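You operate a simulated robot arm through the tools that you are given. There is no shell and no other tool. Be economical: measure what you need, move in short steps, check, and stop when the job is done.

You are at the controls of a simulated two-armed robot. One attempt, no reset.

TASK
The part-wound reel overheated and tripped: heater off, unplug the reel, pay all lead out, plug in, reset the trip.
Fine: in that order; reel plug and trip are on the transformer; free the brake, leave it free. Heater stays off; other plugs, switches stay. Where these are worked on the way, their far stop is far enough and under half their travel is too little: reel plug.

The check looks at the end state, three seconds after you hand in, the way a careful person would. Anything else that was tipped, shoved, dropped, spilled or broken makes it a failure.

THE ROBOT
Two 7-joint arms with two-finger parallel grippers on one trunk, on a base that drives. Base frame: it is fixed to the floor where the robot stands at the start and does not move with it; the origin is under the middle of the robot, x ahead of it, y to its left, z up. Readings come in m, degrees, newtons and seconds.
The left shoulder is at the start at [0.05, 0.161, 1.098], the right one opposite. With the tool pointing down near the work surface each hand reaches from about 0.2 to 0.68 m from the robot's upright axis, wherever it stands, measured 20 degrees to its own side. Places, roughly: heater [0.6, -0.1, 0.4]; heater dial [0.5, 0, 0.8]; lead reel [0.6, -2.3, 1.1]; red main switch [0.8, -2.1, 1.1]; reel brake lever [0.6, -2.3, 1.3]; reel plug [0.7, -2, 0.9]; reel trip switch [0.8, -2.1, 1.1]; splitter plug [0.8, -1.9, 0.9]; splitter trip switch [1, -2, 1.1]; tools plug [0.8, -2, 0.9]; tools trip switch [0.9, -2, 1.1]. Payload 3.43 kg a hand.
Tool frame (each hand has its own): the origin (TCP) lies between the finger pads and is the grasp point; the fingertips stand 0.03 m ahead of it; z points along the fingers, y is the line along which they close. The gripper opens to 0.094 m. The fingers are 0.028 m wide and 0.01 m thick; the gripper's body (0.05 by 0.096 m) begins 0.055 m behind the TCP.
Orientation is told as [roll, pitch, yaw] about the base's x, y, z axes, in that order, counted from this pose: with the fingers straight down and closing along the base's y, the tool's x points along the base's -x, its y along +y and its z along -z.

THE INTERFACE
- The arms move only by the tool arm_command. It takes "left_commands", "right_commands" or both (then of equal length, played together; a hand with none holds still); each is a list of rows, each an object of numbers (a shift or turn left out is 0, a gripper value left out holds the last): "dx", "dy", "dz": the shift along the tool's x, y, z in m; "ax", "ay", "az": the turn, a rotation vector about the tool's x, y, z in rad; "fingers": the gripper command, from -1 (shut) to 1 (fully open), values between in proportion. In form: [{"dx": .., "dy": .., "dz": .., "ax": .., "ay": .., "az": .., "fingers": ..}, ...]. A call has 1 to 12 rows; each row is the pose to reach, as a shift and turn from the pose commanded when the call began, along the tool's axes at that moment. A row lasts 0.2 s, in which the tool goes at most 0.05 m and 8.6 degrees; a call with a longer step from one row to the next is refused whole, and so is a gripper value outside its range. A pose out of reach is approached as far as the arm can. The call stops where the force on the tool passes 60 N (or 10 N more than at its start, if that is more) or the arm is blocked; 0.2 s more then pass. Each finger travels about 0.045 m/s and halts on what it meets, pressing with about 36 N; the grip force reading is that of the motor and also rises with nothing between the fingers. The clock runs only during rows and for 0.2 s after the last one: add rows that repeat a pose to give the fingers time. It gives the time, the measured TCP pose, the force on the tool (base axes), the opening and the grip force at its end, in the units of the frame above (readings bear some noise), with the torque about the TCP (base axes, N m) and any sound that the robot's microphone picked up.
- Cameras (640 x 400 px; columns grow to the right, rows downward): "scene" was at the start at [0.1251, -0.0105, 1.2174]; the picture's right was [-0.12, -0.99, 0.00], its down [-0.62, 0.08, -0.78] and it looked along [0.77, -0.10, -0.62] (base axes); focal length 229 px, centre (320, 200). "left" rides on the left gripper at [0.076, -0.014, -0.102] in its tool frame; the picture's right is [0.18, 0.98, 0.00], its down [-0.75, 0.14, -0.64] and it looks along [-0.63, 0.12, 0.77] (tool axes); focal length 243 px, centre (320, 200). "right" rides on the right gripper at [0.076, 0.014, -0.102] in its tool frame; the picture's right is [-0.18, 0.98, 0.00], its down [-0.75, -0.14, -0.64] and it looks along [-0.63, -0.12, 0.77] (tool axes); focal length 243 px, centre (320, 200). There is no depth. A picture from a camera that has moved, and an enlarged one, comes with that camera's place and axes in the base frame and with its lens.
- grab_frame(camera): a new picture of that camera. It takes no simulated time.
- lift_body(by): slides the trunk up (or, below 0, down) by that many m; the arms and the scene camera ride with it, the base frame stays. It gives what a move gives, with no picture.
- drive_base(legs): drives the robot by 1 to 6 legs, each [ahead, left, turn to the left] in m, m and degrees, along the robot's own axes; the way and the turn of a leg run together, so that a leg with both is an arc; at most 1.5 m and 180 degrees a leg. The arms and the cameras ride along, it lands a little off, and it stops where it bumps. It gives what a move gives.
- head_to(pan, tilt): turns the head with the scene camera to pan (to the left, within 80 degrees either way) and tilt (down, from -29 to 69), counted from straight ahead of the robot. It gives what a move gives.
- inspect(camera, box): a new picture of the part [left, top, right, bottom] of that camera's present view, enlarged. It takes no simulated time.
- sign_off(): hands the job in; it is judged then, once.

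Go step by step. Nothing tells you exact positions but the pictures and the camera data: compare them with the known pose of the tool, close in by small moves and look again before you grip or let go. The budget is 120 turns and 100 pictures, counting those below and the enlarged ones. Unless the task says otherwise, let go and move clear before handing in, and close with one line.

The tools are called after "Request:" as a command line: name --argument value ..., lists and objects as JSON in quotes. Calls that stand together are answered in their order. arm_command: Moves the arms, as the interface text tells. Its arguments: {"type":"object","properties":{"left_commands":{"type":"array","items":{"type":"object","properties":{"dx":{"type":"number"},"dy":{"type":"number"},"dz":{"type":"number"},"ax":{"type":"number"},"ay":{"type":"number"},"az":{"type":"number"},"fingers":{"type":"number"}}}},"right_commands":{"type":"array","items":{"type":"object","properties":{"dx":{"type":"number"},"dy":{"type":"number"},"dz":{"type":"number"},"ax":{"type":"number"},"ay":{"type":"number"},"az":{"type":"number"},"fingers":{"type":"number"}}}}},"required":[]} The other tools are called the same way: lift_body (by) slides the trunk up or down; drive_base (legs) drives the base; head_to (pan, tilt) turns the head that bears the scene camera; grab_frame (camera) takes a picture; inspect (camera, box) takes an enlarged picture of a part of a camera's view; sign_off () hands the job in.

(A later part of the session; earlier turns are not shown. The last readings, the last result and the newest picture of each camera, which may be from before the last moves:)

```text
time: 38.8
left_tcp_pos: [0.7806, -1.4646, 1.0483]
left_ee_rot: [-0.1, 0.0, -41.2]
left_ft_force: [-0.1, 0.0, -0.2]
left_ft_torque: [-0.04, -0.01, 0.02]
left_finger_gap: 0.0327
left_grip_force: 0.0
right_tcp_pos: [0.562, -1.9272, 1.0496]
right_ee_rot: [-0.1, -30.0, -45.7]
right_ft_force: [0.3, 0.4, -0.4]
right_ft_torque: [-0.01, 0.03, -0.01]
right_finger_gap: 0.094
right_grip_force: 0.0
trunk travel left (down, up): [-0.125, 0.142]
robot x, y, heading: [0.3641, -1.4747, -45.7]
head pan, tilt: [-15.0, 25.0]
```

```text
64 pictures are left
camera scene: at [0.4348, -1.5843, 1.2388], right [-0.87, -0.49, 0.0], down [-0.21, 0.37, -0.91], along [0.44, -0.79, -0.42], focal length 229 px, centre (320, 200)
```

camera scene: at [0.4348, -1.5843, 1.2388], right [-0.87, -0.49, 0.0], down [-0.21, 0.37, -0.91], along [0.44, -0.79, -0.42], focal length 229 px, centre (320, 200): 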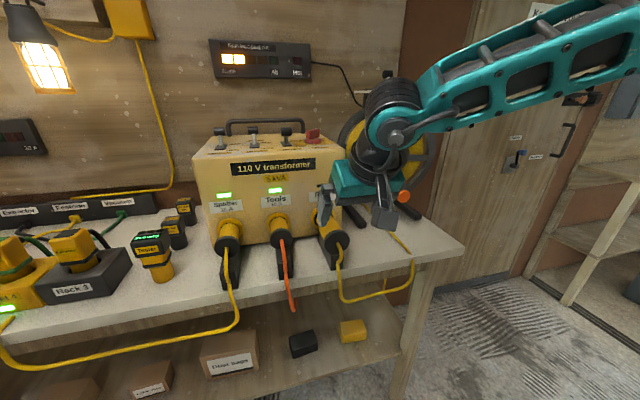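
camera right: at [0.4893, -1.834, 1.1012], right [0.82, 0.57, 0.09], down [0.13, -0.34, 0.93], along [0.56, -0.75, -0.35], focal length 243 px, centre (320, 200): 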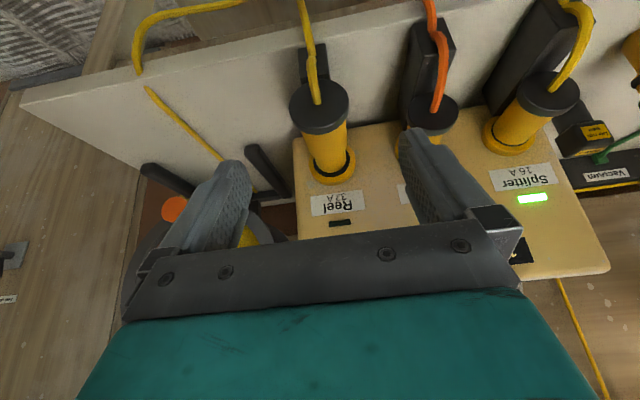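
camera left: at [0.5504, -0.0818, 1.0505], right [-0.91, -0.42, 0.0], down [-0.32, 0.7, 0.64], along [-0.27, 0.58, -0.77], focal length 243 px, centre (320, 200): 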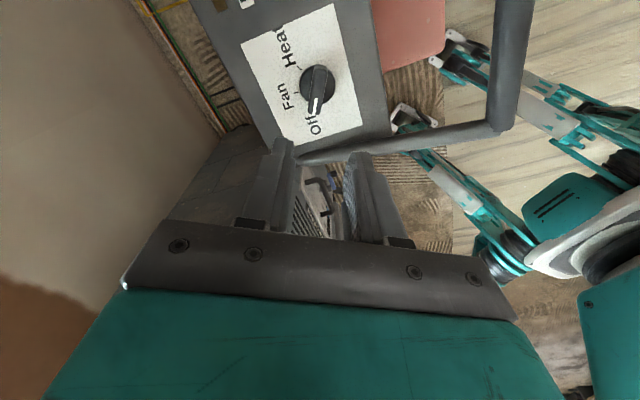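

The plug is out and stays out. I pull the right hand back and tilt it further forward, then look at the reel and brake.

Request:
arm_command --right_commands '[{"dx": 0.032, "dz": -0.018, "dy": -0.02}, {"dx": 0.065, "dz": -0.037, "dy": -0.04, "ay": -0.1}, {"dx": 0.097, "dz": -0.056, "dy": -0.06, "ay": -0.2}, {"dx": 0.13, "dz": -0.075, "dy": -0.08, "ay": -0.3}, {"dx": 0.13, "dz": -0.075, "dy": -0.11, "ay": -0.4}, {"dx": 0.13, "dz": -0.075, "dy": -0.14, "ay": -0.52}, {"dx": 0.13, "dz": -0.075, "dy": -0.14, "ay": -0.52}]'

Request:
head_to --pan -25 --tilt 10

Request:
grab_frame --camera "scene"

Request:
grab_frame --camera "right"

```text
time: 40.4
left_tcp_pos: [0.782, -1.4649, 1.0478]
left_ee_rot: [0.0, 0.0, -41.1]
left_ft_force: [0.1, 0.2, -0.3]
left_ft_torque: [-0.02, 0.04, -0.01]
left_finger_gap: 0.0331
left_grip_force: 0.0
right_tcp_pos: [0.3626, -1.9972, 1.0773]
right_ee_rot: [-0.2, -59.9, -45.3]
right_ft_force: [1.0, 0.5, 0.1]
right_ft_torque: [0.02, -0.01, -0.01]
right_finger_gap: 0.0942
right_grip_force: 0.1
right hand out of reach, approached as far as the arm can: row 3, 4, 5, 6, 7
trunk travel left (down, up): [-0.125, 0.142]
robot x, y, heading: [0.3639, -1.4745, -45.8]
head pan, tilt: [-15.0, 25.0]
```

```text
time: 41.2
left_tcp_pos: [0.7825, -1.4656, 1.0473]
left_ee_rot: [0.1, 0.0, -41.1]
left_ft_force: [-0.1, 0.1, 0.2]
left_ft_torque: [0.0, -0.01, 0.02]
left_finger_gap: 0.0328
left_grip_force: 0.2
right_tcp_pos: [0.3627, -1.9978, 1.0762]
right_ee_rot: [0.0, -59.8, -45.7]
right_ft_force: [-0.5, 0.5, -0.1]
right_ft_torque: [-0.03, -0.01, 0.02]
right_finger_gap: 0.0938
right_grip_force: 0.0
trunk travel left (down, up): [-0.125, 0.142]
robot x, y, heading: [0.3612, -1.4782, -45.8]
head pan, tilt: [-25.0, 10.0]
```

```text
63 pictures are left
camera scene: at [0.4208, -1.592, 1.2631], right [-0.94, -0.33, 0.0], down [-0.06, 0.16, -0.98], along [0.33, -0.93, -0.17], focal length 229 px, centre (320, 200)
```

scene: 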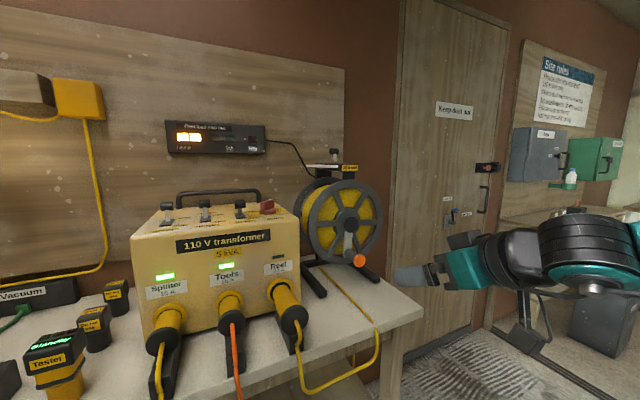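

```text
62 pictures are left
camera right: at [0.2822, -1.8972, 1.0629], right [0.77, 0.62, 0.16], down [-0.22, 0.03, 0.97], along [0.6, -0.78, 0.16], focal length 243 px, centre (320, 200)
```

right: 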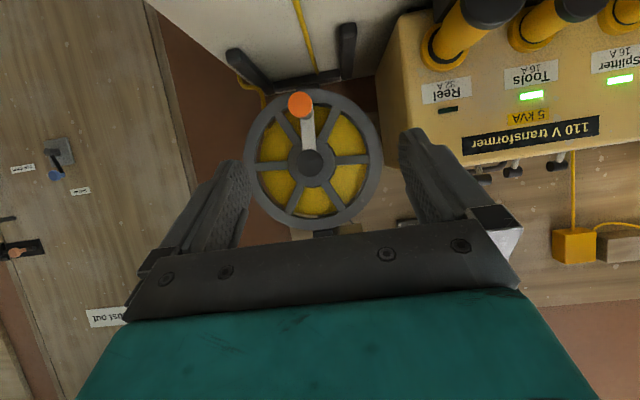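

Request:
inspect --camera "scene" --box '[290, 140, 390, 210]'

Request:
inspect --camera "scene" --box '[130, 170, 310, 290]'

```text
5.71 times, centred on (340, 175) of scene
camera zoom: at [0.4208, -1.592, 1.2631], right [-0.94, -0.33, 0.0], down [-0.06, 0.16, -0.98], along [0.33, -0.93, -0.17], focal length 1311 px, centre (206, 343)
```

zoom: 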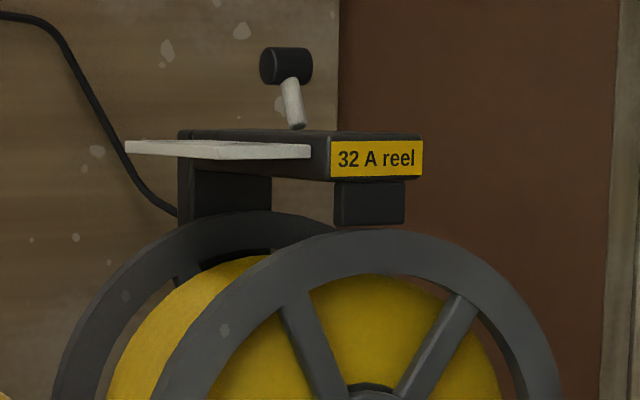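

```text
3.33 times, centred on (220, 230) of scene
camera zoom: at [0.4208, -1.592, 1.2631], right [-0.94, -0.33, 0.0], down [-0.06, 0.16, -0.98], along [0.33, -0.93, -0.17], focal length 764 px, centre (653, 100)
```

zoom: 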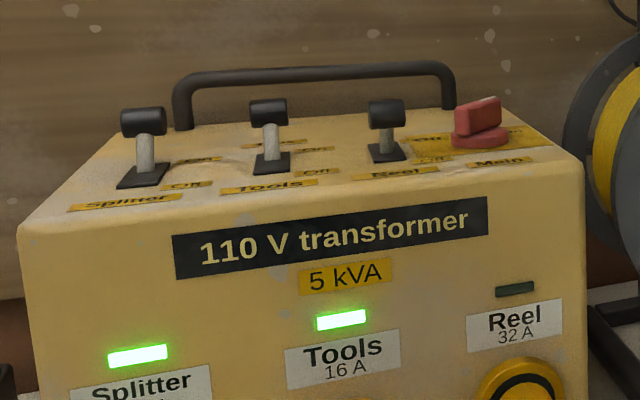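

I raise the trunk to look down on the brake plate, and check the floor to my right for room.

Request:
lift_body --by 0.13

Request:
inspect --camera "scene" --box '[280, 160, 400, 270]'

Request:
head_to --pan -75 --tilt 45

Request:
grab_frame --camera "scene"

Request:
head_to --pan -10 --tilt 65

Request:
grab_frame --camera "scene"

```text
time: 42.8
left_tcp_pos: [0.7808, -1.4648, 1.1792]
left_ee_rot: [0.0, 0.0, -41.2]
left_ft_force: [0.2, -0.2, -0.2]
left_ft_torque: [0.04, -0.02, -0.02]
left_finger_gap: 0.0331
left_grip_force: 0.2
right_tcp_pos: [0.3612, -1.9972, 1.2058]
right_ee_rot: [0.0, -59.8, -45.8]
right_ft_force: [-0.3, -0.9, 0.3]
right_ft_torque: [0.01, -0.01, 0.03]
right_finger_gap: 0.094
right_grip_force: 0.1
trunk travel left (down, up): [-0.255, 0.012]
robot x, y, heading: [0.3631, -1.4759, -45.7]
head pan, tilt: [-25.0, 10.0]
```

```text
3.64 times, centred on (340, 215) of scene
camera zoom: at [0.4208, -1.5921, 1.3931], right [-0.94, -0.33, 0.0], down [-0.06, 0.16, -0.98], along [0.33, -0.93, -0.17], focal length 834 px, centre (247, 146)
```

zoom: 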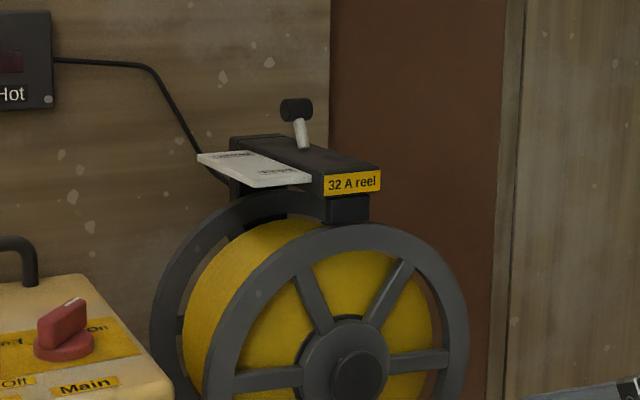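

```text
time: 43.9
left_tcp_pos: [0.7818, -1.4653, 1.1781]
left_ee_rot: [0.0, 0.0, -41.1]
left_ft_force: [-0.3, 0.4, 0.0]
left_ft_torque: [-0.05, 0.02, -0.02]
left_finger_gap: 0.0328
left_grip_force: 0.0
right_tcp_pos: [0.3621, -1.9975, 1.2071]
right_ee_rot: [0.0, -59.8, -45.7]
right_ft_force: [-0.5, -0.4, -0.7]
right_ft_torque: [0.01, -0.01, -0.01]
right_finger_gap: 0.0941
right_grip_force: 0.1
trunk travel left (down, up): [-0.255, 0.012]
robot x, y, heading: [0.3642, -1.4788, -45.5]
head pan, tilt: [-75.0, 45.0]
```

```text
58 pictures are left
camera scene: at [0.3486, -1.5743, 1.3382], right [-0.86, 0.51, 0.0], down [0.36, 0.61, -0.71], along [-0.36, -0.61, -0.71], focal length 229 px, centre (320, 200)
```

scene: 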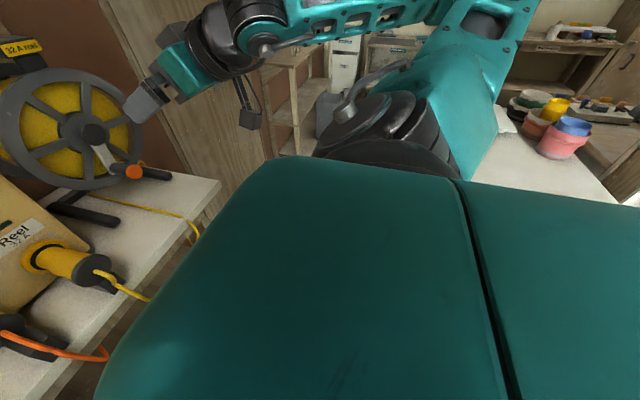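

```text
time: 45.3
left_tcp_pos: [0.7818, -1.4658, 1.1775]
left_ee_rot: [0.0, 0.0, -41.1]
left_ft_force: [-0.6, 0.2, 0.5]
left_ft_torque: [0.0, -0.01, -0.01]
left_finger_gap: 0.0327
left_grip_force: 0.0
right_tcp_pos: [0.3622, -1.9973, 1.2067]
right_ee_rot: [0.0, -59.8, -45.7]
right_ft_force: [0.4, -0.9, 0.2]
right_ft_torque: [-0.01, -0.01, -0.01]
right_finger_gap: 0.094
right_grip_force: 0.1
trunk travel left (down, up): [-0.255, 0.012]
robot x, y, heading: [0.3602, -1.4752, -45.8]
head pan, tilt: [-10.0, 65.0]
```

```text
57 pictures are left
camera scene: at [0.4241, -1.5545, 1.3131], right [-0.83, -0.56, 0.0], down [-0.51, 0.75, -0.42], along [0.24, -0.35, -0.91], focal length 229 px, centre (320, 200)
```

scene: 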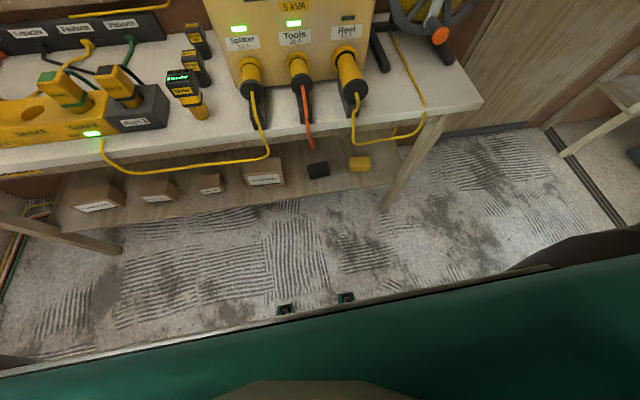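

The base front has room: bench edge is about 0.48 m from my centre. I drive 0.12 m ahead and 0.05 m right, then look at the brake labels.

Request:
drive_base --legs '[[0.12, -0.05, 0]]'

Request:
head_to --pan -30 --tilt 20

Request:
grab_frame --camera "scene"

```text
time: 46.6
left_tcp_pos: [0.8308, -1.586, 1.1783]
left_ee_rot: [0.0, 0.1, -41.4]
left_ft_force: [0.8, -1.0, 0.1]
left_ft_torque: [0.0, -0.01, 0.05]
left_finger_gap: 0.0327
left_grip_force: 0.1
right_tcp_pos: [0.4092, -2.1175, 1.2058]
right_ee_rot: [0.1, -59.7, -46.0]
right_ft_force: [-0.3, -0.4, 0.1]
right_ft_torque: [-0.03, 0.03, 0.03]
right_finger_gap: 0.0938
right_grip_force: 0.0
trunk travel left (down, up): [-0.255, 0.012]
robot x, y, heading: [0.408, -1.5928, -45.9]
head pan, tilt: [-10.0, 65.0]
```

```text
time: 47.7
left_tcp_pos: [0.8305, -1.5848, 1.178]
left_ee_rot: [0.1, -0.1, -41.4]
left_ft_force: [0.2, 0.0, 0.6]
left_ft_torque: [0.03, 0.0, -0.01]
left_finger_gap: 0.0331
left_grip_force: 0.0
right_tcp_pos: [0.4086, -2.1167, 1.207]
right_ee_rot: [0.1, -59.9, -46.0]
right_ft_force: [0.6, 0.3, 0.1]
right_ft_torque: [-0.03, -0.04, -0.01]
right_finger_gap: 0.094
right_grip_force: 0.0
trunk travel left (down, up): [-0.255, 0.012]
robot x, y, heading: [0.4118, -1.5977, -46.2]
head pan, tilt: [-30.0, 20.0]
```

```text
56 pictures are left
camera scene: at [0.4617, -1.7141, 1.3768], right [-0.97, -0.24, 0.0], down [-0.08, 0.33, -0.94], along [0.23, -0.91, -0.34], focal length 229 px, centre (320, 200)
```

scene: 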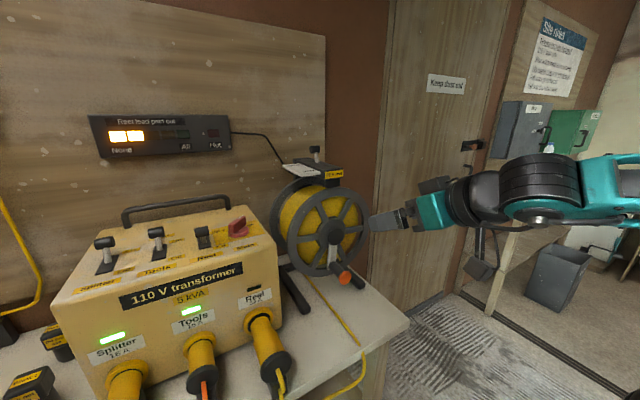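

Request:
inspect --camera "scene" --box '[270, 135, 350, 200]'

Request:
inspect --camera "scene" --box '[60, 200, 280, 310]'

Request:
inspect --camera "scene" --box '[260, 160, 400, 300]'

```text
6.15 times, centred on (310, 168) of scene
camera zoom: at [0.4617, -1.7141, 1.3768], right [-0.97, -0.24, 0.0], down [-0.08, 0.33, -0.94], along [0.23, -0.91, -0.34], focal length 1411 px, centre (382, 400)
```

zoom: 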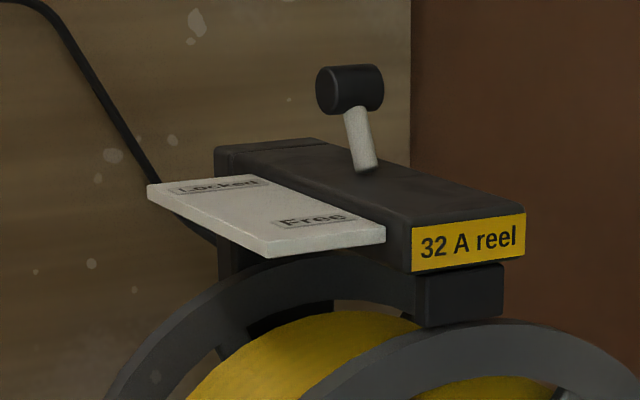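

```text
2.91 times, centred on (170, 255) of scene
camera zoom: at [0.4617, -1.7141, 1.3768], right [-0.97, -0.24, 0.0], down [-0.08, 0.33, -0.94], along [0.23, -0.91, -0.34], focal length 667 px, centre (756, 40)
```

zoom: 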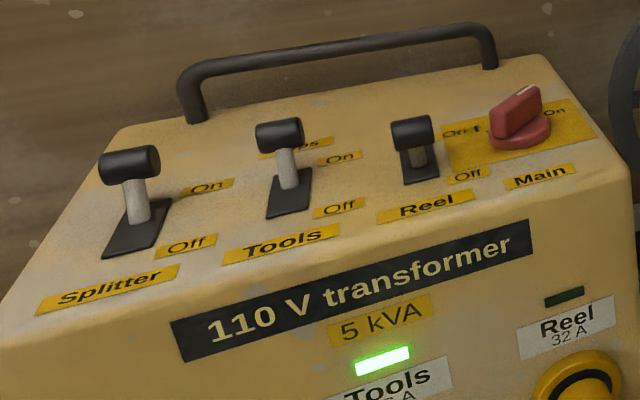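

```text
2.86 times, centred on (330, 230) of scene
camera zoom: at [0.4617, -1.7141, 1.3768], right [-0.97, -0.24, 0.0], down [-0.08, 0.33, -0.94], along [0.23, -0.91, -0.34], focal length 655 px, centre (291, 114)
```

zoom: 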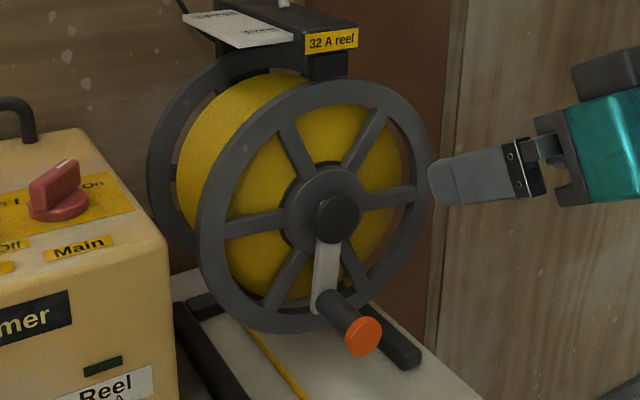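

The lever leans back to Locked; Free is toward me. Its knob is at about (0.635, -2.342, 1.292). I raise the right hand and bring it up to the knob.

Request:
arm_command --right_commands '[{"dx": -0.04, "dz": -0.01}, {"dx": -0.08, "dz": -0.02}, {"dx": -0.115, "dz": 0.01}, {"dx": -0.145, "dz": 0.04}, {"dx": -0.175, "dz": 0.075}, {"dx": -0.205, "dz": 0.11, "dy": 0.003}, {"dx": -0.233, "dz": 0.145, "dy": 0.006}, {"dx": -0.233, "dz": 0.154, "dy": 0.006}, {"dx": -0.233, "dz": 0.154, "dy": 0.006}]'

Request:
grab_frame --camera "right"

Request:
inspect --camera "scene" --box '[250, 110, 410, 230]'

```text
time: 49.7
left_tcp_pos: [0.8311, -1.5868, 1.1774]
left_ee_rot: [0.0, -0.1, -41.3]
left_ft_force: [-0.3, -0.3, 0.3]
left_ft_torque: [0.0, 0.0, -0.02]
left_finger_gap: 0.0327
left_grip_force: 0.1
right_tcp_pos: [0.5891, -2.2922, 1.3324]
right_ee_rot: [0.1, -59.8, -45.9]
right_ft_force: [-0.2, 0.1, -0.6]
right_ft_torque: [-0.01, -0.02, -0.01]
right_finger_gap: 0.0939
right_grip_force: 0.1
trunk travel left (down, up): [-0.255, 0.012]
robot x, y, heading: [0.4115, -1.5957, -46.0]
head pan, tilt: [-30.0, 20.0]
```

```text
52 pictures are left
camera right: at [0.51, -2.1913, 1.3184], right [0.77, 0.62, 0.16], down [-0.22, 0.03, 0.97], along [0.6, -0.79, 0.16], focal length 243 px, centre (320, 200)
```

right: 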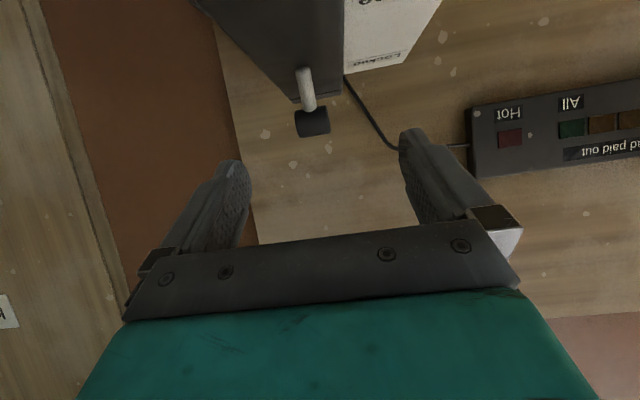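

```text
3.33 times, centred on (330, 170) of scene
camera zoom: at [0.4619, -1.7141, 1.3768], right [-0.97, -0.24, 0.0], down [-0.08, 0.33, -0.94], along [0.23, -0.91, -0.34], focal length 764 px, centre (287, 300)
```

zoom: 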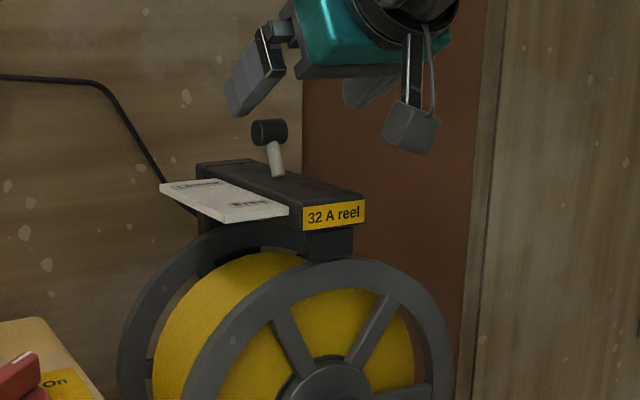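

Request:
arm_command --right_commands '[{"dz": 0.03, "dy": -0.004, "fingers": 0.3}, {"dz": 0.06, "dy": -0.008}, {"dx": -0.002, "dz": 0.088, "dy": -0.008}, {"dx": -0.002, "dz": 0.088, "dy": -0.008}]'

Request:
grab_frame --camera "right"

```text
time: 50.7
left_tcp_pos: [0.8313, -1.5853, 1.179]
left_ee_rot: [0.0, 0.0, -41.3]
left_ft_force: [-0.3, 0.5, 0.0]
left_ft_torque: [-0.01, 0.01, -0.01]
left_finger_gap: 0.0328
left_grip_force: 0.1
right_tcp_pos: [0.6362, -2.3545, 1.2886]
right_ee_rot: [-0.1, -59.8, -45.8]
right_ft_force: [-0.2, -0.4, -0.2]
right_ft_torque: [-0.01, 0.0, 0.03]
right_finger_gap: 0.0612
right_grip_force: 0.1
trunk travel left (down, up): [-0.255, 0.012]
robot x, y, heading: [0.4128, -1.5962, -45.9]
head pan, tilt: [-30.0, 20.0]
```

```text
50 pictures are left
camera right: at [0.5567, -2.2527, 1.2754], right [0.77, 0.62, 0.16], down [-0.22, 0.03, 0.97], along [0.6, -0.79, 0.16], focal length 243 px, centre (320, 200)
```

right: 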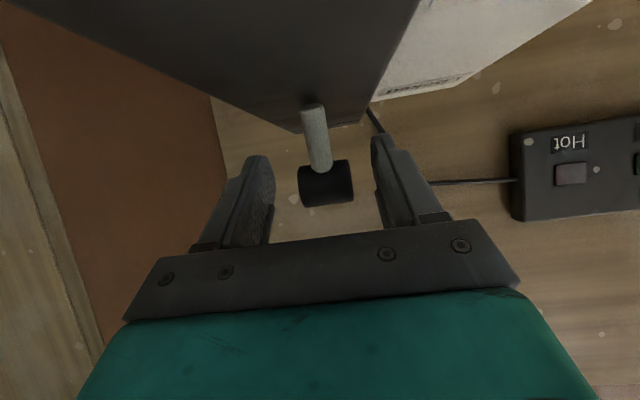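

Aligned with the knob. I grip it and pull the lever toward me.

Request:
arm_command --right_commands '[{"fingers": -1}, {}, {}, {"dx": 0.004, "dz": -0.0095}, {"dx": 0.008, "dz": -0.019}, {"dx": 0.014, "dz": -0.027}, {"dx": 0.02, "dz": -0.0345}, {"dx": 0.026, "dz": -0.042}]'

Request:
grab_frame --camera "right"

Request:
inspect --camera "scene" --box '[250, 110, 410, 230]'

```text
time: 52.5
left_tcp_pos: [0.8332, -1.5858, 1.1777]
left_ee_rot: [-0.1, 0.2, -41.2]
left_ft_force: [0.6, -0.3, -0.6]
left_ft_torque: [0.0, 0.01, -0.02]
left_finger_gap: 0.0329
left_grip_force: 0.0
right_tcp_pos: [0.6043, -2.3172, 1.2879]
right_ee_rot: [0.2, -60.0, -45.8]
right_ft_force: [17.6, -4.6, 6.8]
right_ft_torque: [-0.64, -0.63, 0.15]
right_finger_gap: 0.0298
right_grip_force: 44.4
trunk travel left (down, up): [-0.255, 0.012]
robot x, y, heading: [0.4099, -1.5932, -45.9]
head pan, tilt: [-30.0, 20.0]
```

```text
49 pictures are left
camera right: at [0.5261, -2.2162, 1.2728], right [0.77, 0.62, 0.16], down [-0.23, 0.03, 0.97], along [0.6, -0.78, 0.16], focal length 243 px, centre (320, 200)
```

right: 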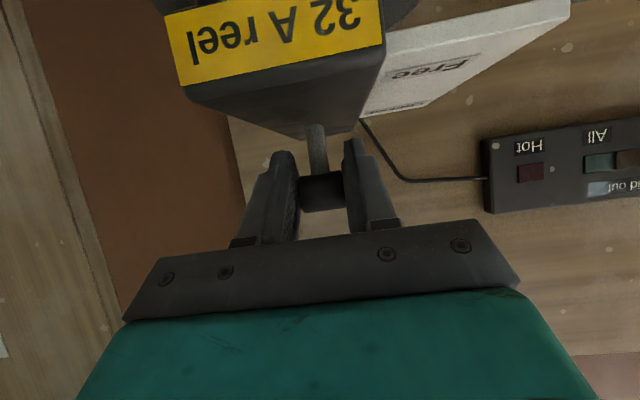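

```text
3.33 times, centred on (330, 170) of scene
camera zoom: at [0.4644, -1.714, 1.3767], right [-0.97, -0.24, 0.0], down [-0.09, 0.33, -0.94], along [0.23, -0.91, -0.34], focal length 764 px, centre (287, 300)
```

zoom: 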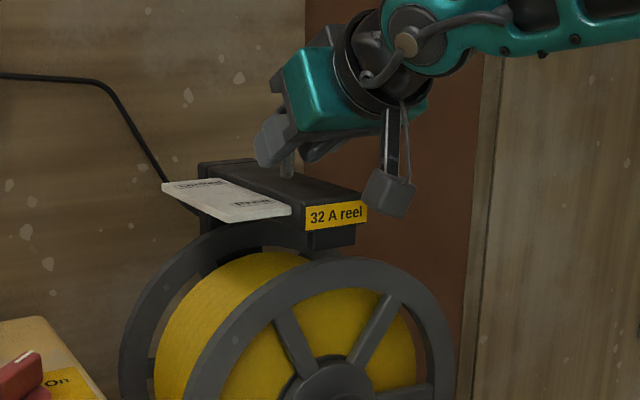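

Request:
arm_command --right_commands '[{"dx": 0.007, "dz": -0.007}, {"dx": 0.012, "dz": -0.012}]'

```text
time: 53.1
left_tcp_pos: [0.835, -1.5875, 1.1771]
left_ee_rot: [0.0, 0.2, -41.2]
left_ft_force: [-0.3, -0.4, -0.4]
left_ft_torque: [-0.01, 0.0, -0.04]
left_finger_gap: 0.033
left_grip_force: 0.0
right_tcp_pos: [0.5951, -2.3053, 1.2819]
right_ee_rot: [0.0, -59.8, -45.7]
right_ft_force: [21.1, -9.1, 3.1]
right_ft_torque: [-0.74, -0.62, 0.06]
right_finger_gap: 0.0297
right_grip_force: 45.8
trunk travel left (down, up): [-0.255, 0.012]
robot x, y, heading: [0.4099, -1.5936, -45.8]
head pan, tilt: [-30.0, 20.0]
```

Request:
arm_command --right_commands '[{"fingers": 0.2}, {}, {"dz": -0.03}, {"dz": -0.07}, {"dz": -0.11}]'

Request:
inspect --camera "scene" --box '[250, 110, 410, 230]'

```text
time: 54.3
left_tcp_pos: [0.8293, -1.5856, 1.179]
left_ee_rot: [0.1, 0.0, -41.3]
left_ft_force: [-0.2, 0.2, -0.2]
left_ft_torque: [0.0, -0.01, 0.02]
left_finger_gap: 0.0329
left_grip_force: 0.1
right_tcp_pos: [0.5257, -2.2364, 1.3345]
right_ee_rot: [0.0, -59.8, -45.9]
right_ft_force: [-0.2, -0.2, -0.5]
right_ft_torque: [-0.02, 0.03, -0.01]
right_finger_gap: 0.0562
right_grip_force: 0.1
trunk travel left (down, up): [-0.255, 0.012]
robot x, y, heading: [0.4091, -1.5957, -45.9]
head pan, tilt: [-30.0, 20.0]
```

```text
3.33 times, centred on (330, 170) of scene
camera zoom: at [0.4608, -1.7134, 1.377], right [-0.97, -0.24, 0.0], down [-0.08, 0.33, -0.94], along [0.23, -0.91, -0.34], focal length 764 px, centre (287, 300)
```

zoom: 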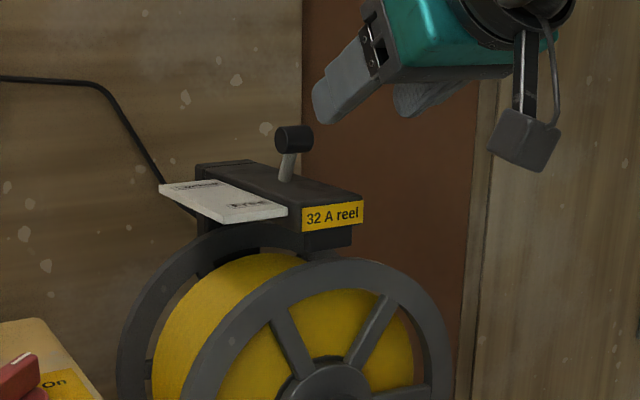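

The lever now leans to Free. Next I lower the right hand in front of the crank's orange knob.

Request:
arm_command --right_commands '[{"dx": 0.02, "dz": -0.035, "fingers": 0.6}, {"dx": 0.0623, "dz": -0.0679}, {"dx": 0.1013, "dz": -0.0454}, {"dx": 0.1403, "dz": -0.0229}, {"dx": 0.1792, "dz": 0.0}, {"dx": 0.2182, "dz": 0.0221, "dy": 0.004}, {"dx": 0.2572, "dz": 0.0446, "dy": 0.009}, {"dx": 0.2944, "dz": 0.0661, "dy": 0.009}, {"dx": 0.3141, "dz": 0.104, "dy": 0.009}, {"dx": 0.3141, "dz": 0.104, "dy": 0.009}]'

Request:
grab_frame --camera "right"

Request:
grab_frame --camera "scene"

```text
refused: row 2 steps farther than a row can; nothing moved
```

```text
46 pictures are left
camera right: at [0.4466, -2.136, 1.3215], right [0.77, 0.62, 0.16], down [-0.22, 0.03, 0.97], along [0.6, -0.79, 0.16], focal length 243 px, centre (320, 200)
```

right: 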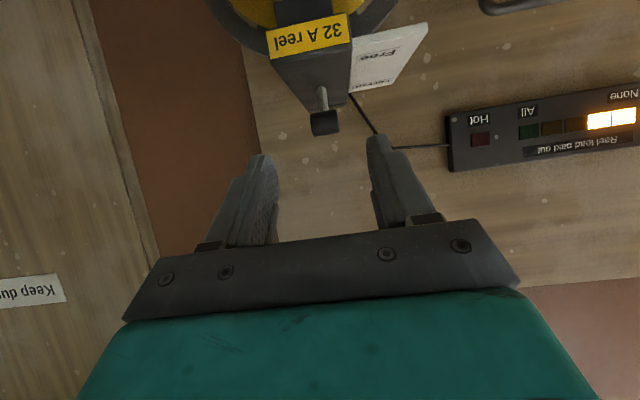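

```text
45 pictures are left
camera scene: at [0.4608, -1.7134, 1.377], right [-0.97, -0.24, 0.0], down [-0.08, 0.33, -0.94], along [0.23, -0.91, -0.34], focal length 229 px, centre (320, 200)
```

scene: 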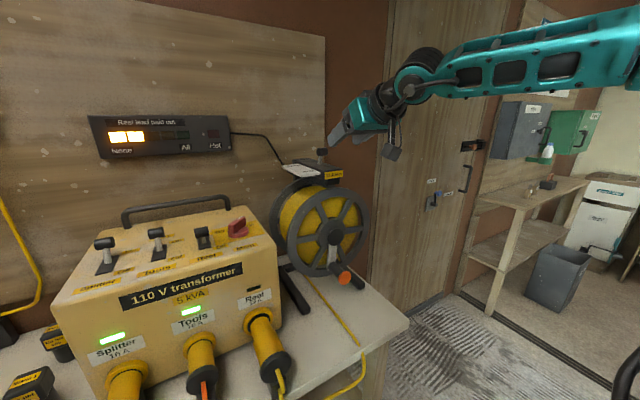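

One step was too long; I resend with smaller steps.

Request:
arm_command --right_commands '[{"dx": 0.02, "dz": -0.035, "fingers": 0.6}, {"dx": 0.045, "dz": -0.07}, {"dx": 0.075, "dz": -0.06}, {"dx": 0.11, "dz": -0.04}, {"dx": 0.15, "dz": -0.02}, {"dx": 0.19, "dz": 0.005}, {"dx": 0.228, "dz": 0.027, "dy": 0.004}, {"dx": 0.265, "dz": 0.049, "dy": 0.009}, {"dx": 0.298, "dz": 0.07, "dy": 0.009}, {"dx": 0.3141, "dz": 0.104, "dy": 0.009}, {"dx": 0.3141, "dz": 0.104, "dy": 0.009}]'

Request:
grab_frame --camera "right"

```text
time: 56.7
left_tcp_pos: [0.8315, -1.5854, 1.1787]
left_ee_rot: [0.0, 0.0, -41.3]
left_ft_force: [0.1, 0.4, -0.3]
left_ft_torque: [0.01, 0.02, 0.0]
left_finger_gap: 0.0326
left_grip_force: 0.1
right_tcp_pos: [0.4831, -2.1823, 1.0155]
right_ee_rot: [-0.1, -59.9, -45.8]
right_ft_force: [0.1, -0.7, 0.6]
right_ft_torque: [0.0, 0.01, -0.01]
right_finger_gap: 0.0753
right_grip_force: 0.1
right hand out of reach, approached as far as the arm can: row 9
trunk travel left (down, up): [-0.255, 0.012]
robot x, y, heading: [0.4104, -1.5923, -46.0]
head pan, tilt: [-30.0, 20.0]
```

```text
44 pictures are left
camera right: at [0.4045, -2.0816, 1.0016], right [0.77, 0.62, 0.16], down [-0.22, 0.03, 0.97], along [0.6, -0.79, 0.16], focal length 243 px, centre (320, 200)
```

right: 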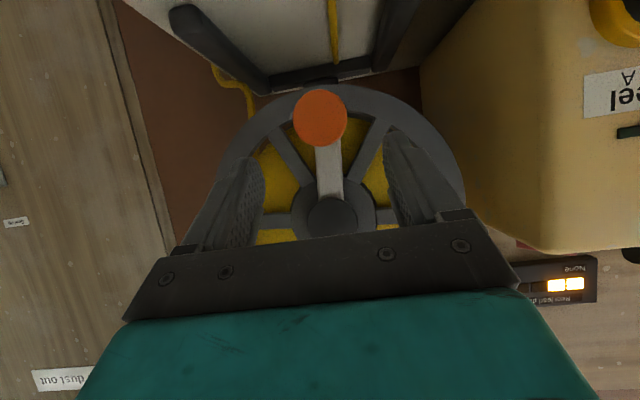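

Request:
arm_command --right_commands '[{"dz": 0.035, "dx": 0.005, "dy": 0.002}, {"dz": 0.072, "dx": 0.005, "dy": 0.002}, {"dz": 0.072, "dx": 0.005, "dy": 0.002, "fingers": -1}, {"dz": 0.072, "dx": 0.005, "dy": 0.002}, {"dz": 0.072, "dx": 0.005, "dy": 0.002}, {"dz": 0.072, "dx": 0.005, "dy": 0.002}]'

Request:
grab_frame --camera "right"

```text
time: 58.1
left_tcp_pos: [0.8309, -1.5868, 1.1784]
left_ee_rot: [-0.1, 0.0, -41.3]
left_ft_force: [0.2, 0.2, -0.4]
left_ft_torque: [0.02, -0.01, 0.0]
left_finger_gap: 0.033
left_grip_force: 0.1
right_tcp_pos: [0.5247, -2.2222, 0.9747]
right_ee_rot: [0.1, -59.7, -46.0]
right_ft_force: [2.0, 0.7, -2.0]
right_ft_torque: [-0.13, -0.01, 0.02]
right_finger_gap: 0.0404
right_grip_force: 44.9
trunk travel left (down, up): [-0.255, 0.012]
robot x, y, heading: [0.41, -1.5974, -46.2]
head pan, tilt: [-30.0, 20.0]
```

```text
43 pictures are left
camera right: at [0.4453, -2.1219, 0.9605], right [0.77, 0.62, 0.16], down [-0.22, 0.03, 0.97], along [0.6, -0.79, 0.16], focal length 243 px, centre (320, 200)
```

right: 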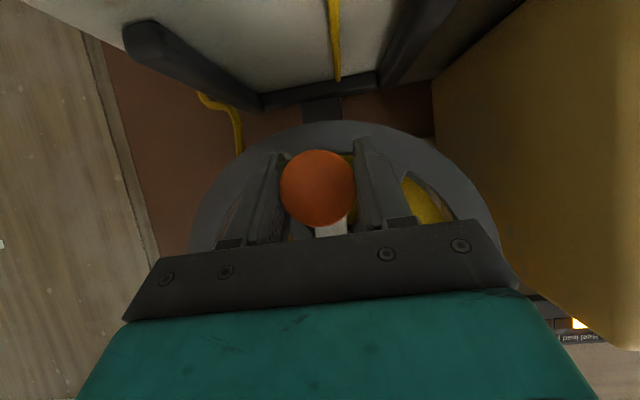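

Gripped. I try half a turn clockwise as seen from the front.

Request:
arm_command --right_commands '[{"dy": 0.0337, "dx": -0.0094, "dz": -0.0054}, {"dy": 0.0606, "dx": -0.0292, "dz": -0.0169}, {"dy": 0.0767, "dx": -0.0565, "dz": -0.0326}, {"dy": 0.0796, "dx": -0.0869, "dz": -0.0502}, {"dy": 0.0688, "dx": -0.1161, "dz": -0.0671}, {"dy": 0.0459, "dx": -0.1394, "dz": -0.0805}, {"dy": 0.0144, "dx": -0.1534, "dz": -0.0886}, {"dy": -0.0208, "dx": -0.1559, "dz": -0.09}]'

Request:
grab_frame --camera "scene"

```text
time: 59.9
left_tcp_pos: [0.8339, -1.5818, 1.1765]
left_ee_rot: [-0.3, 0.0, -41.2]
left_ft_force: [0.3, 0.1, -0.2]
left_ft_torque: [0.01, 0.01, 0.0]
left_finger_gap: 0.033
left_grip_force: 0.0
right_tcp_pos: [0.5211, -2.2288, 1.1501]
right_ee_rot: [0.2, -59.3, -44.8]
right_ft_force: [21.2, 36.6, -20.6]
right_ft_torque: [-0.66, 0.33, -1.12]
right_finger_gap: 0.0379
right_grip_force: 44.8
trunk travel left (down, up): [-0.255, 0.012]
robot x, y, heading: [0.4087, -1.5962, -45.7]
head pan, tilt: [-30.0, 20.0]
```

```text
42 pictures are left
camera scene: at [0.4664, -1.7096, 1.3768], right [-0.97, -0.25, 0.0], down [-0.09, 0.33, -0.94], along [0.23, -0.91, -0.34], focal length 229 px, centre (320, 200)
```

scene: 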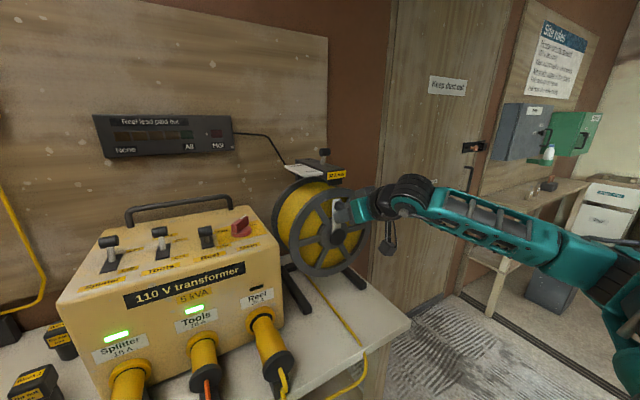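

Request:
inspect --camera "scene" --box '[80, 100, 250, 170]'

Request:
inspect --camera "scene" --box '[250, 140, 420, 320]'

```text
3.76 times, centred on (165, 135) of scene
camera zoom: at [0.4664, -1.7096, 1.3768], right [-0.97, -0.25, 0.0], down [-0.09, 0.33, -0.94], along [0.23, -0.91, -0.34], focal length 863 px, centre (904, 445)
```

zoom: 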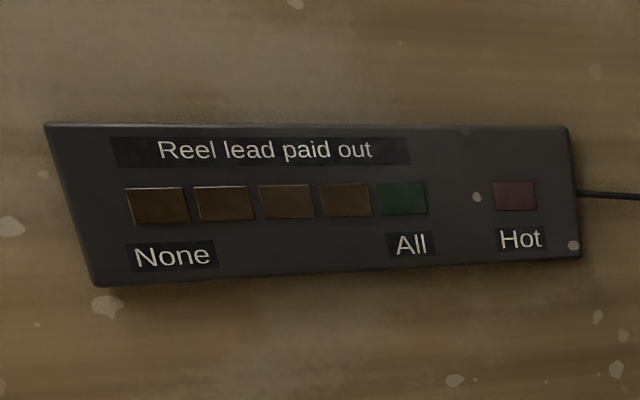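

```text
2.22 times, centred on (335, 230) of scene
camera zoom: at [0.4664, -1.7096, 1.3768], right [-0.97, -0.25, 0.0], down [-0.09, 0.33, -0.94], along [0.23, -0.91, -0.34], focal length 510 px, centre (287, 133)
```

zoom: 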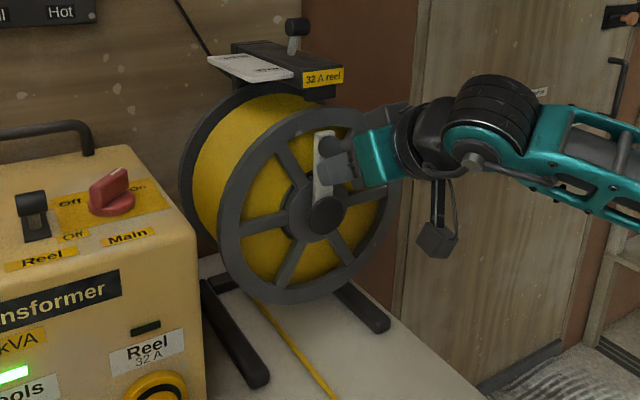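

Clockwise winds it in, so I now turn counterclockwise a full turn.

Request:
arm_command --right_commands '[{"dy": 0.0464, "dx": 0.0059, "dz": 0.0034}, {"dy": 0.0831, "dx": 0.0312, "dz": 0.018}, {"dy": 0.1004, "dx": 0.0689, "dz": 0.0398}, {"dy": 0.0936, "dx": 0.1091, "dz": 0.063}, {"dy": 0.0644, "dx": 0.1409, "dz": 0.0814}, {"dy": 0.0208, "dx": 0.1559, "dz": 0.09}, {"dy": -0.0256, "dx": 0.15, "dz": 0.0866}, {"dy": -0.0623, "dx": 0.1247, "dz": 0.072}, {"dy": -0.0796, "dx": 0.0869, "dz": 0.0502}, {"dy": -0.0727, "dx": 0.0468, "dz": 0.027}, {"dy": -0.0436, "dx": 0.015, "dz": 0.0087}, {"dy": 0, "dx": 0, "dz": 0}]'

Request:
grab_frame --camera "scene"

```text
time: 62.5
left_tcp_pos: [0.8294, -1.5874, 1.18]
left_ee_rot: [0.1, 0.0, -41.5]
left_ft_force: [-0.1, -0.6, -1.3]
left_ft_torque: [-0.02, 0.03, -0.02]
left_finger_gap: 0.0328
left_grip_force: 0.1
right_tcp_pos: [0.5093, -2.243, 1.1481]
right_ee_rot: [-0.2, -59.0, -46.0]
right_ft_force: [-14.3, 7.4, -23.9]
right_ft_torque: [-0.73, 0.67, 0.07]
right_finger_gap: 0.037
right_grip_force: 45.2
trunk travel left (down, up): [-0.255, 0.012]
robot x, y, heading: [0.4098, -1.5956, -46.0]
head pan, tilt: [-30.0, 20.0]
```

```text
39 pictures are left
camera scene: at [0.4602, -1.7152, 1.3767], right [-0.97, -0.24, 0.0], down [-0.08, 0.33, -0.94], along [0.23, -0.91, -0.34], focal length 229 px, centre (320, 200)
```

scene: 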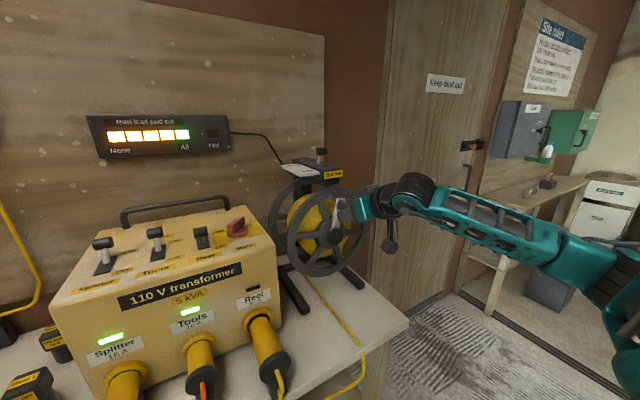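

All five lamps including the green "All" are lit. I nudge further counterclockwise to be sure it's at its end.

Request:
arm_command --right_commands '[{"dy": 0.0157, "dx": 0.0002}, {"dy": 0.0313, "dx": 0.0024, "dz": 0.0014}, {"dy": 0.0464, "dx": 0.0059, "dz": 0.0034}, {"dy": 0.06, "dx": 0.012, "dz": 0.007}]'

Request:
inspect --camera "scene" --box '[80, 100, 420, 320]'

```text
time: 63.3
left_tcp_pos: [0.8297, -1.5899, 1.1785]
left_ee_rot: [0.1, 0.0, -41.6]
left_ft_force: [0.7, 0.1, -0.6]
left_ft_torque: [-0.01, -0.02, -0.03]
left_finger_gap: 0.0328
left_grip_force: 0.0
right_tcp_pos: [0.5211, -2.2301, 1.1495]
right_ee_rot: [-2.8, -59.5, -46.9]
right_ft_force: [-21.6, -11.7, -5.4]
right_ft_torque: [0.47, 0.59, 0.06]
right_finger_gap: 0.0383
right_grip_force: 45.0
trunk travel left (down, up): [-0.255, 0.012]
robot x, y, heading: [0.4102, -1.5986, -46.1]
head pan, tilt: [-30.0, 20.0]
stopped in row 3 (right hand): the force on the tool passed its limit at 67 N (the readings are from after the stop); the commanded pose is now the measured one
```

```text
1.82 times, centred on (250, 210) of scene
camera zoom: at [0.4592, -1.7157, 1.3769], right [-0.97, -0.24, 0.0], down [-0.08, 0.33, -0.94], along [0.23, -0.91, -0.34], focal length 417 px, centre (447, 182)
```

zoom: 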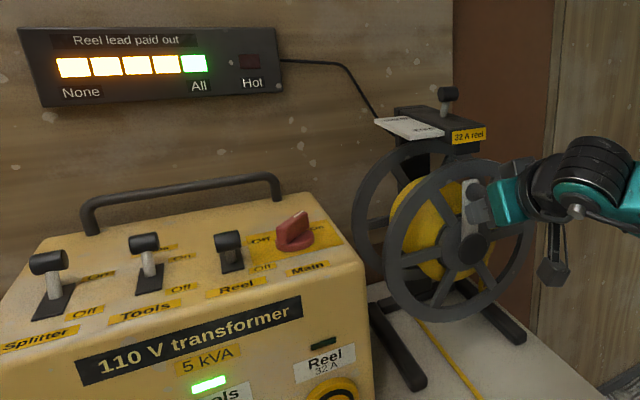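

It reached its far stop with "All" lit. I let go of the crank and back off.

Request:
arm_command --right_commands '[{"fingers": 0.6}, {}, {}, {"dz": -0.03}, {"dz": -0.07}, {"dz": -0.11}]'

Request:
inspect --camera "scene" --box '[80, 100, 420, 320]'

```text
time: 64.7
left_tcp_pos: [0.8304, -1.5864, 1.1788]
left_ee_rot: [0.1, -0.2, -41.5]
left_ft_force: [1.1, 0.5, 0.3]
left_ft_torque: [-0.02, -0.01, -0.01]
left_finger_gap: 0.0329
left_grip_force: 0.0
right_tcp_pos: [0.4655, -2.1536, 1.2039]
right_ee_rot: [-1.9, -60.1, -46.8]
right_ft_force: [-0.4, 0.2, 0.0]
right_ft_torque: [-0.04, 0.02, 0.0]
right_finger_gap: 0.0753
right_grip_force: 0.1
trunk travel left (down, up): [-0.255, 0.012]
robot x, y, heading: [0.4096, -1.5915, -46.3]
head pan, tilt: [-30.0, 20.0]
```

```text
1.82 times, centred on (250, 210) of scene
camera zoom: at [0.4603, -1.7139, 1.377], right [-0.97, -0.24, 0.0], down [-0.08, 0.33, -0.94], along [0.23, -0.91, -0.34], focal length 417 px, centre (447, 182)
```

zoom: 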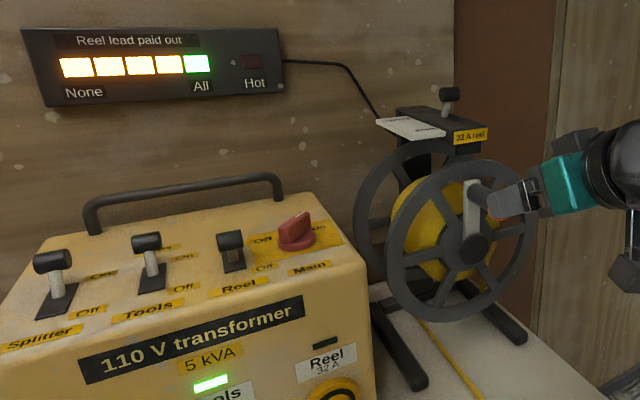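

The reel stays fully out with brake Free. Now I lower the trunk and bring the right hand back over the reel plug.

Request:
lift_body --by -0.13

Request:
arm_command --right_commands '[{"dx": 0.02, "dz": -0.035, "fingers": 1}, {"dx": 0.04, "dz": -0.06, "dy": 0.03}, {"dx": 0.05, "dz": -0.06, "dy": 0.07, "ay": 0.1}, {"dx": 0.06, "dz": -0.055, "dy": 0.11, "ay": 0.2}, {"dx": 0.065, "dz": -0.05, "dy": 0.15, "ay": 0.3}, {"dx": 0.07, "dz": -0.045, "dy": 0.19, "ay": 0.41}, {"dx": 0.0758, "dz": -0.0412, "dy": 0.2276, "ay": 0.5236}, {"dx": 0.0758, "dz": -0.0412, "dy": 0.2276, "ay": 0.5236}]'

Request:
grab_frame --camera "right"

Request:
grab_frame --camera "scene"

```text
time: 66.2
left_tcp_pos: [0.8303, -1.5876, 1.0485]
left_ee_rot: [0.0, 0.0, -41.5]
left_ft_force: [0.3, -1.3, -0.5]
left_ft_torque: [0.04, 0.0, 0.02]
left_finger_gap: 0.0331
left_grip_force: 0.1
right_tcp_pos: [0.4664, -2.1536, 1.0738]
right_ee_rot: [-1.9, -59.9, -46.7]
right_ft_force: [0.3, -0.2, -0.2]
right_ft_torque: [0.0, -0.01, 0.0]
right_finger_gap: 0.0752
right_grip_force: 0.0
trunk travel left (down, up): [-0.125, 0.142]
robot x, y, heading: [0.4122, -1.5972, -46.0]
head pan, tilt: [-30.0, 20.0]
```

```text
time: 68.0
left_tcp_pos: [0.8318, -1.5881, 1.048]
left_ee_rot: [0.1, 0.0, -41.5]
left_ft_force: [0.2, 1.0, 0.1]
left_ft_torque: [0.0, -0.01, -0.01]
left_finger_gap: 0.0329
left_grip_force: 0.0
right_tcp_pos: [0.5859, -1.9453, 1.0221]
right_ee_rot: [-1.2, -30.0, -47.9]
right_ft_force: [0.2, 0.5, 0.4]
right_ft_torque: [-0.01, 0.02, -0.01]
right_finger_gap: 0.0941
right_grip_force: 0.0
right hand out of reach, approached as far as the arm can: row 2, 3, 4, 5
trunk travel left (down, up): [-0.125, 0.142]
robot x, y, heading: [0.4115, -1.5971, -46.1]
head pan, tilt: [-30.0, 20.0]
```

```text
36 pictures are left
camera right: at [0.5191, -1.8494, 1.0745], right [0.84, 0.53, 0.08], down [0.13, -0.33, 0.93], along [0.52, -0.78, -0.35], focal length 243 px, centre (320, 200)
```

right: 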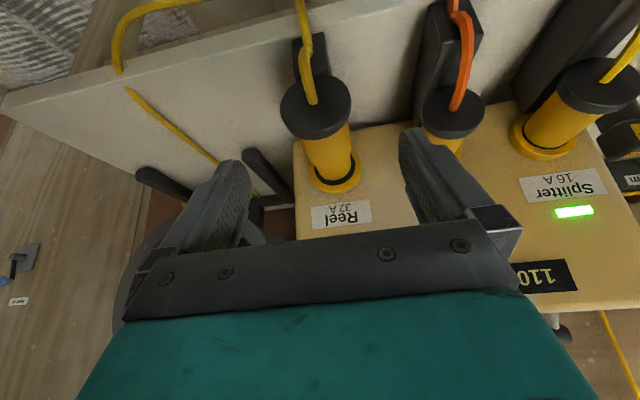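

```text
35 pictures are left
camera scene: at [0.4606, -1.7149, 1.2468], right [-0.97, -0.24, 0.0], down [-0.08, 0.33, -0.94], along [0.23, -0.91, -0.34], focal length 229 px, centre (320, 200)
```

scene: 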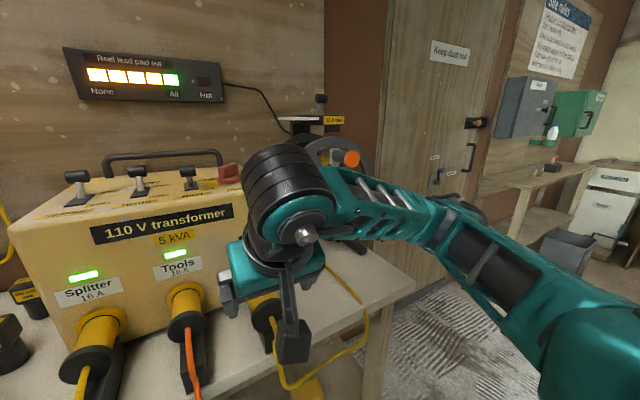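

Request:
arm_command --right_commands '[{"dz": 0.03, "dy": -0.002}, {"dz": 0.06, "dy": -0.003}, {"dz": 0.086, "dy": -0.003}, {"dz": 0.086, "dy": -0.003, "fingers": -1}, {"dz": 0.086, "dy": -0.003}, {"dz": 0.086, "dy": -0.003}, {"dz": 0.086, "dy": -0.003}]'

Request:
grab_frame --camera "right"

```text
time: 69.6
left_tcp_pos: [0.8304, -1.5892, 1.047]
left_ee_rot: [0.0, 0.0, -41.4]
left_ft_force: [0.7, -0.1, 0.5]
left_ft_torque: [0.02, 0.02, -0.03]
left_finger_gap: 0.0329
left_grip_force: 0.0
right_tcp_pos: [0.6135, -1.9826, 0.9517]
right_ee_rot: [-1.0, -30.0, -47.7]
right_ft_force: [6.9, 1.7, -4.2]
right_ft_torque: [-0.06, -0.57, 0.44]
right_finger_gap: 0.0616
right_grip_force: 44.7
trunk travel left (down, up): [-0.125, 0.142]
robot x, y, heading: [0.4076, -1.5952, -45.9]
head pan, tilt: [-30.0, 20.0]
```

```text
34 pictures are left
camera right: at [0.5453, -1.8861, 1.0017], right [0.84, 0.54, 0.08], down [0.13, -0.33, 0.93], along [0.53, -0.78, -0.35], focal length 243 px, centre (320, 200)
```

right: 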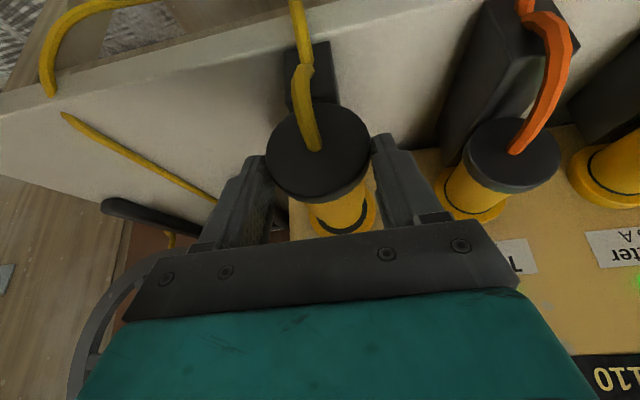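

Gripped. I push the plug in along the socket axis.

Request:
arm_command --right_commands '[{"dx": -0.0087, "dz": 0.005, "dy": 0.0004}, {"dx": -0.0173, "dz": 0.01, "dy": 0.0007}, {"dx": -0.026, "dz": 0.015, "dy": 0.001}, {"dx": -0.0346, "dz": 0.02, "dy": 0.0015}, {"dx": -0.0433, "dz": 0.025, "dy": 0.0018}, {"dx": -0.052, "dz": 0.03, "dy": 0.002}, {"dx": -0.0563, "dz": 0.0325, "dy": 0.0022}]'

Request:
grab_frame --camera "right"

```text
time: 71.2
left_tcp_pos: [0.8289, -1.5855, 1.0493]
left_ee_rot: [-0.2, -0.2, -41.5]
left_ft_force: [-0.6, 0.1, -0.4]
left_ft_torque: [0.0, -0.02, -0.01]
left_finger_gap: 0.033
left_grip_force: 0.1
right_tcp_pos: [0.6536, -2.0256, 0.9505]
right_ee_rot: [-1.1, -29.5, -47.2]
right_ft_force: [-20.7, 32.3, -1.5]
right_ft_torque: [0.72, 0.58, 0.11]
right_finger_gap: 0.0616
right_grip_force: 45.2
trunk travel left (down, up): [-0.125, 0.142]
robot x, y, heading: [0.4115, -1.6009, -46.3]
head pan, tilt: [-30.0, 20.0]
```

```text
33 pictures are left
camera right: at [0.5856, -1.9287, 1.0023], right [0.84, 0.54, 0.07], down [0.14, -0.34, 0.93], along [0.53, -0.77, -0.36], focal length 243 px, centre (320, 200)
```

right: 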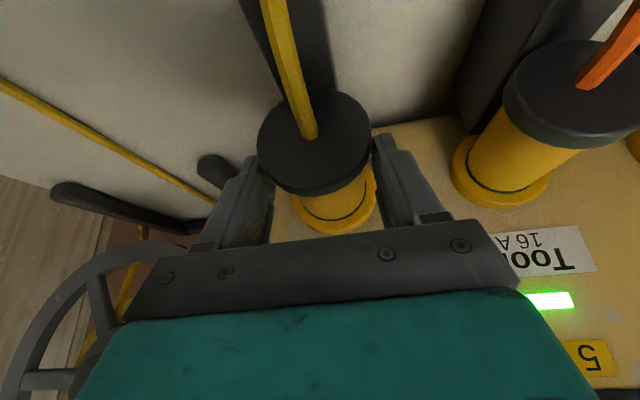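

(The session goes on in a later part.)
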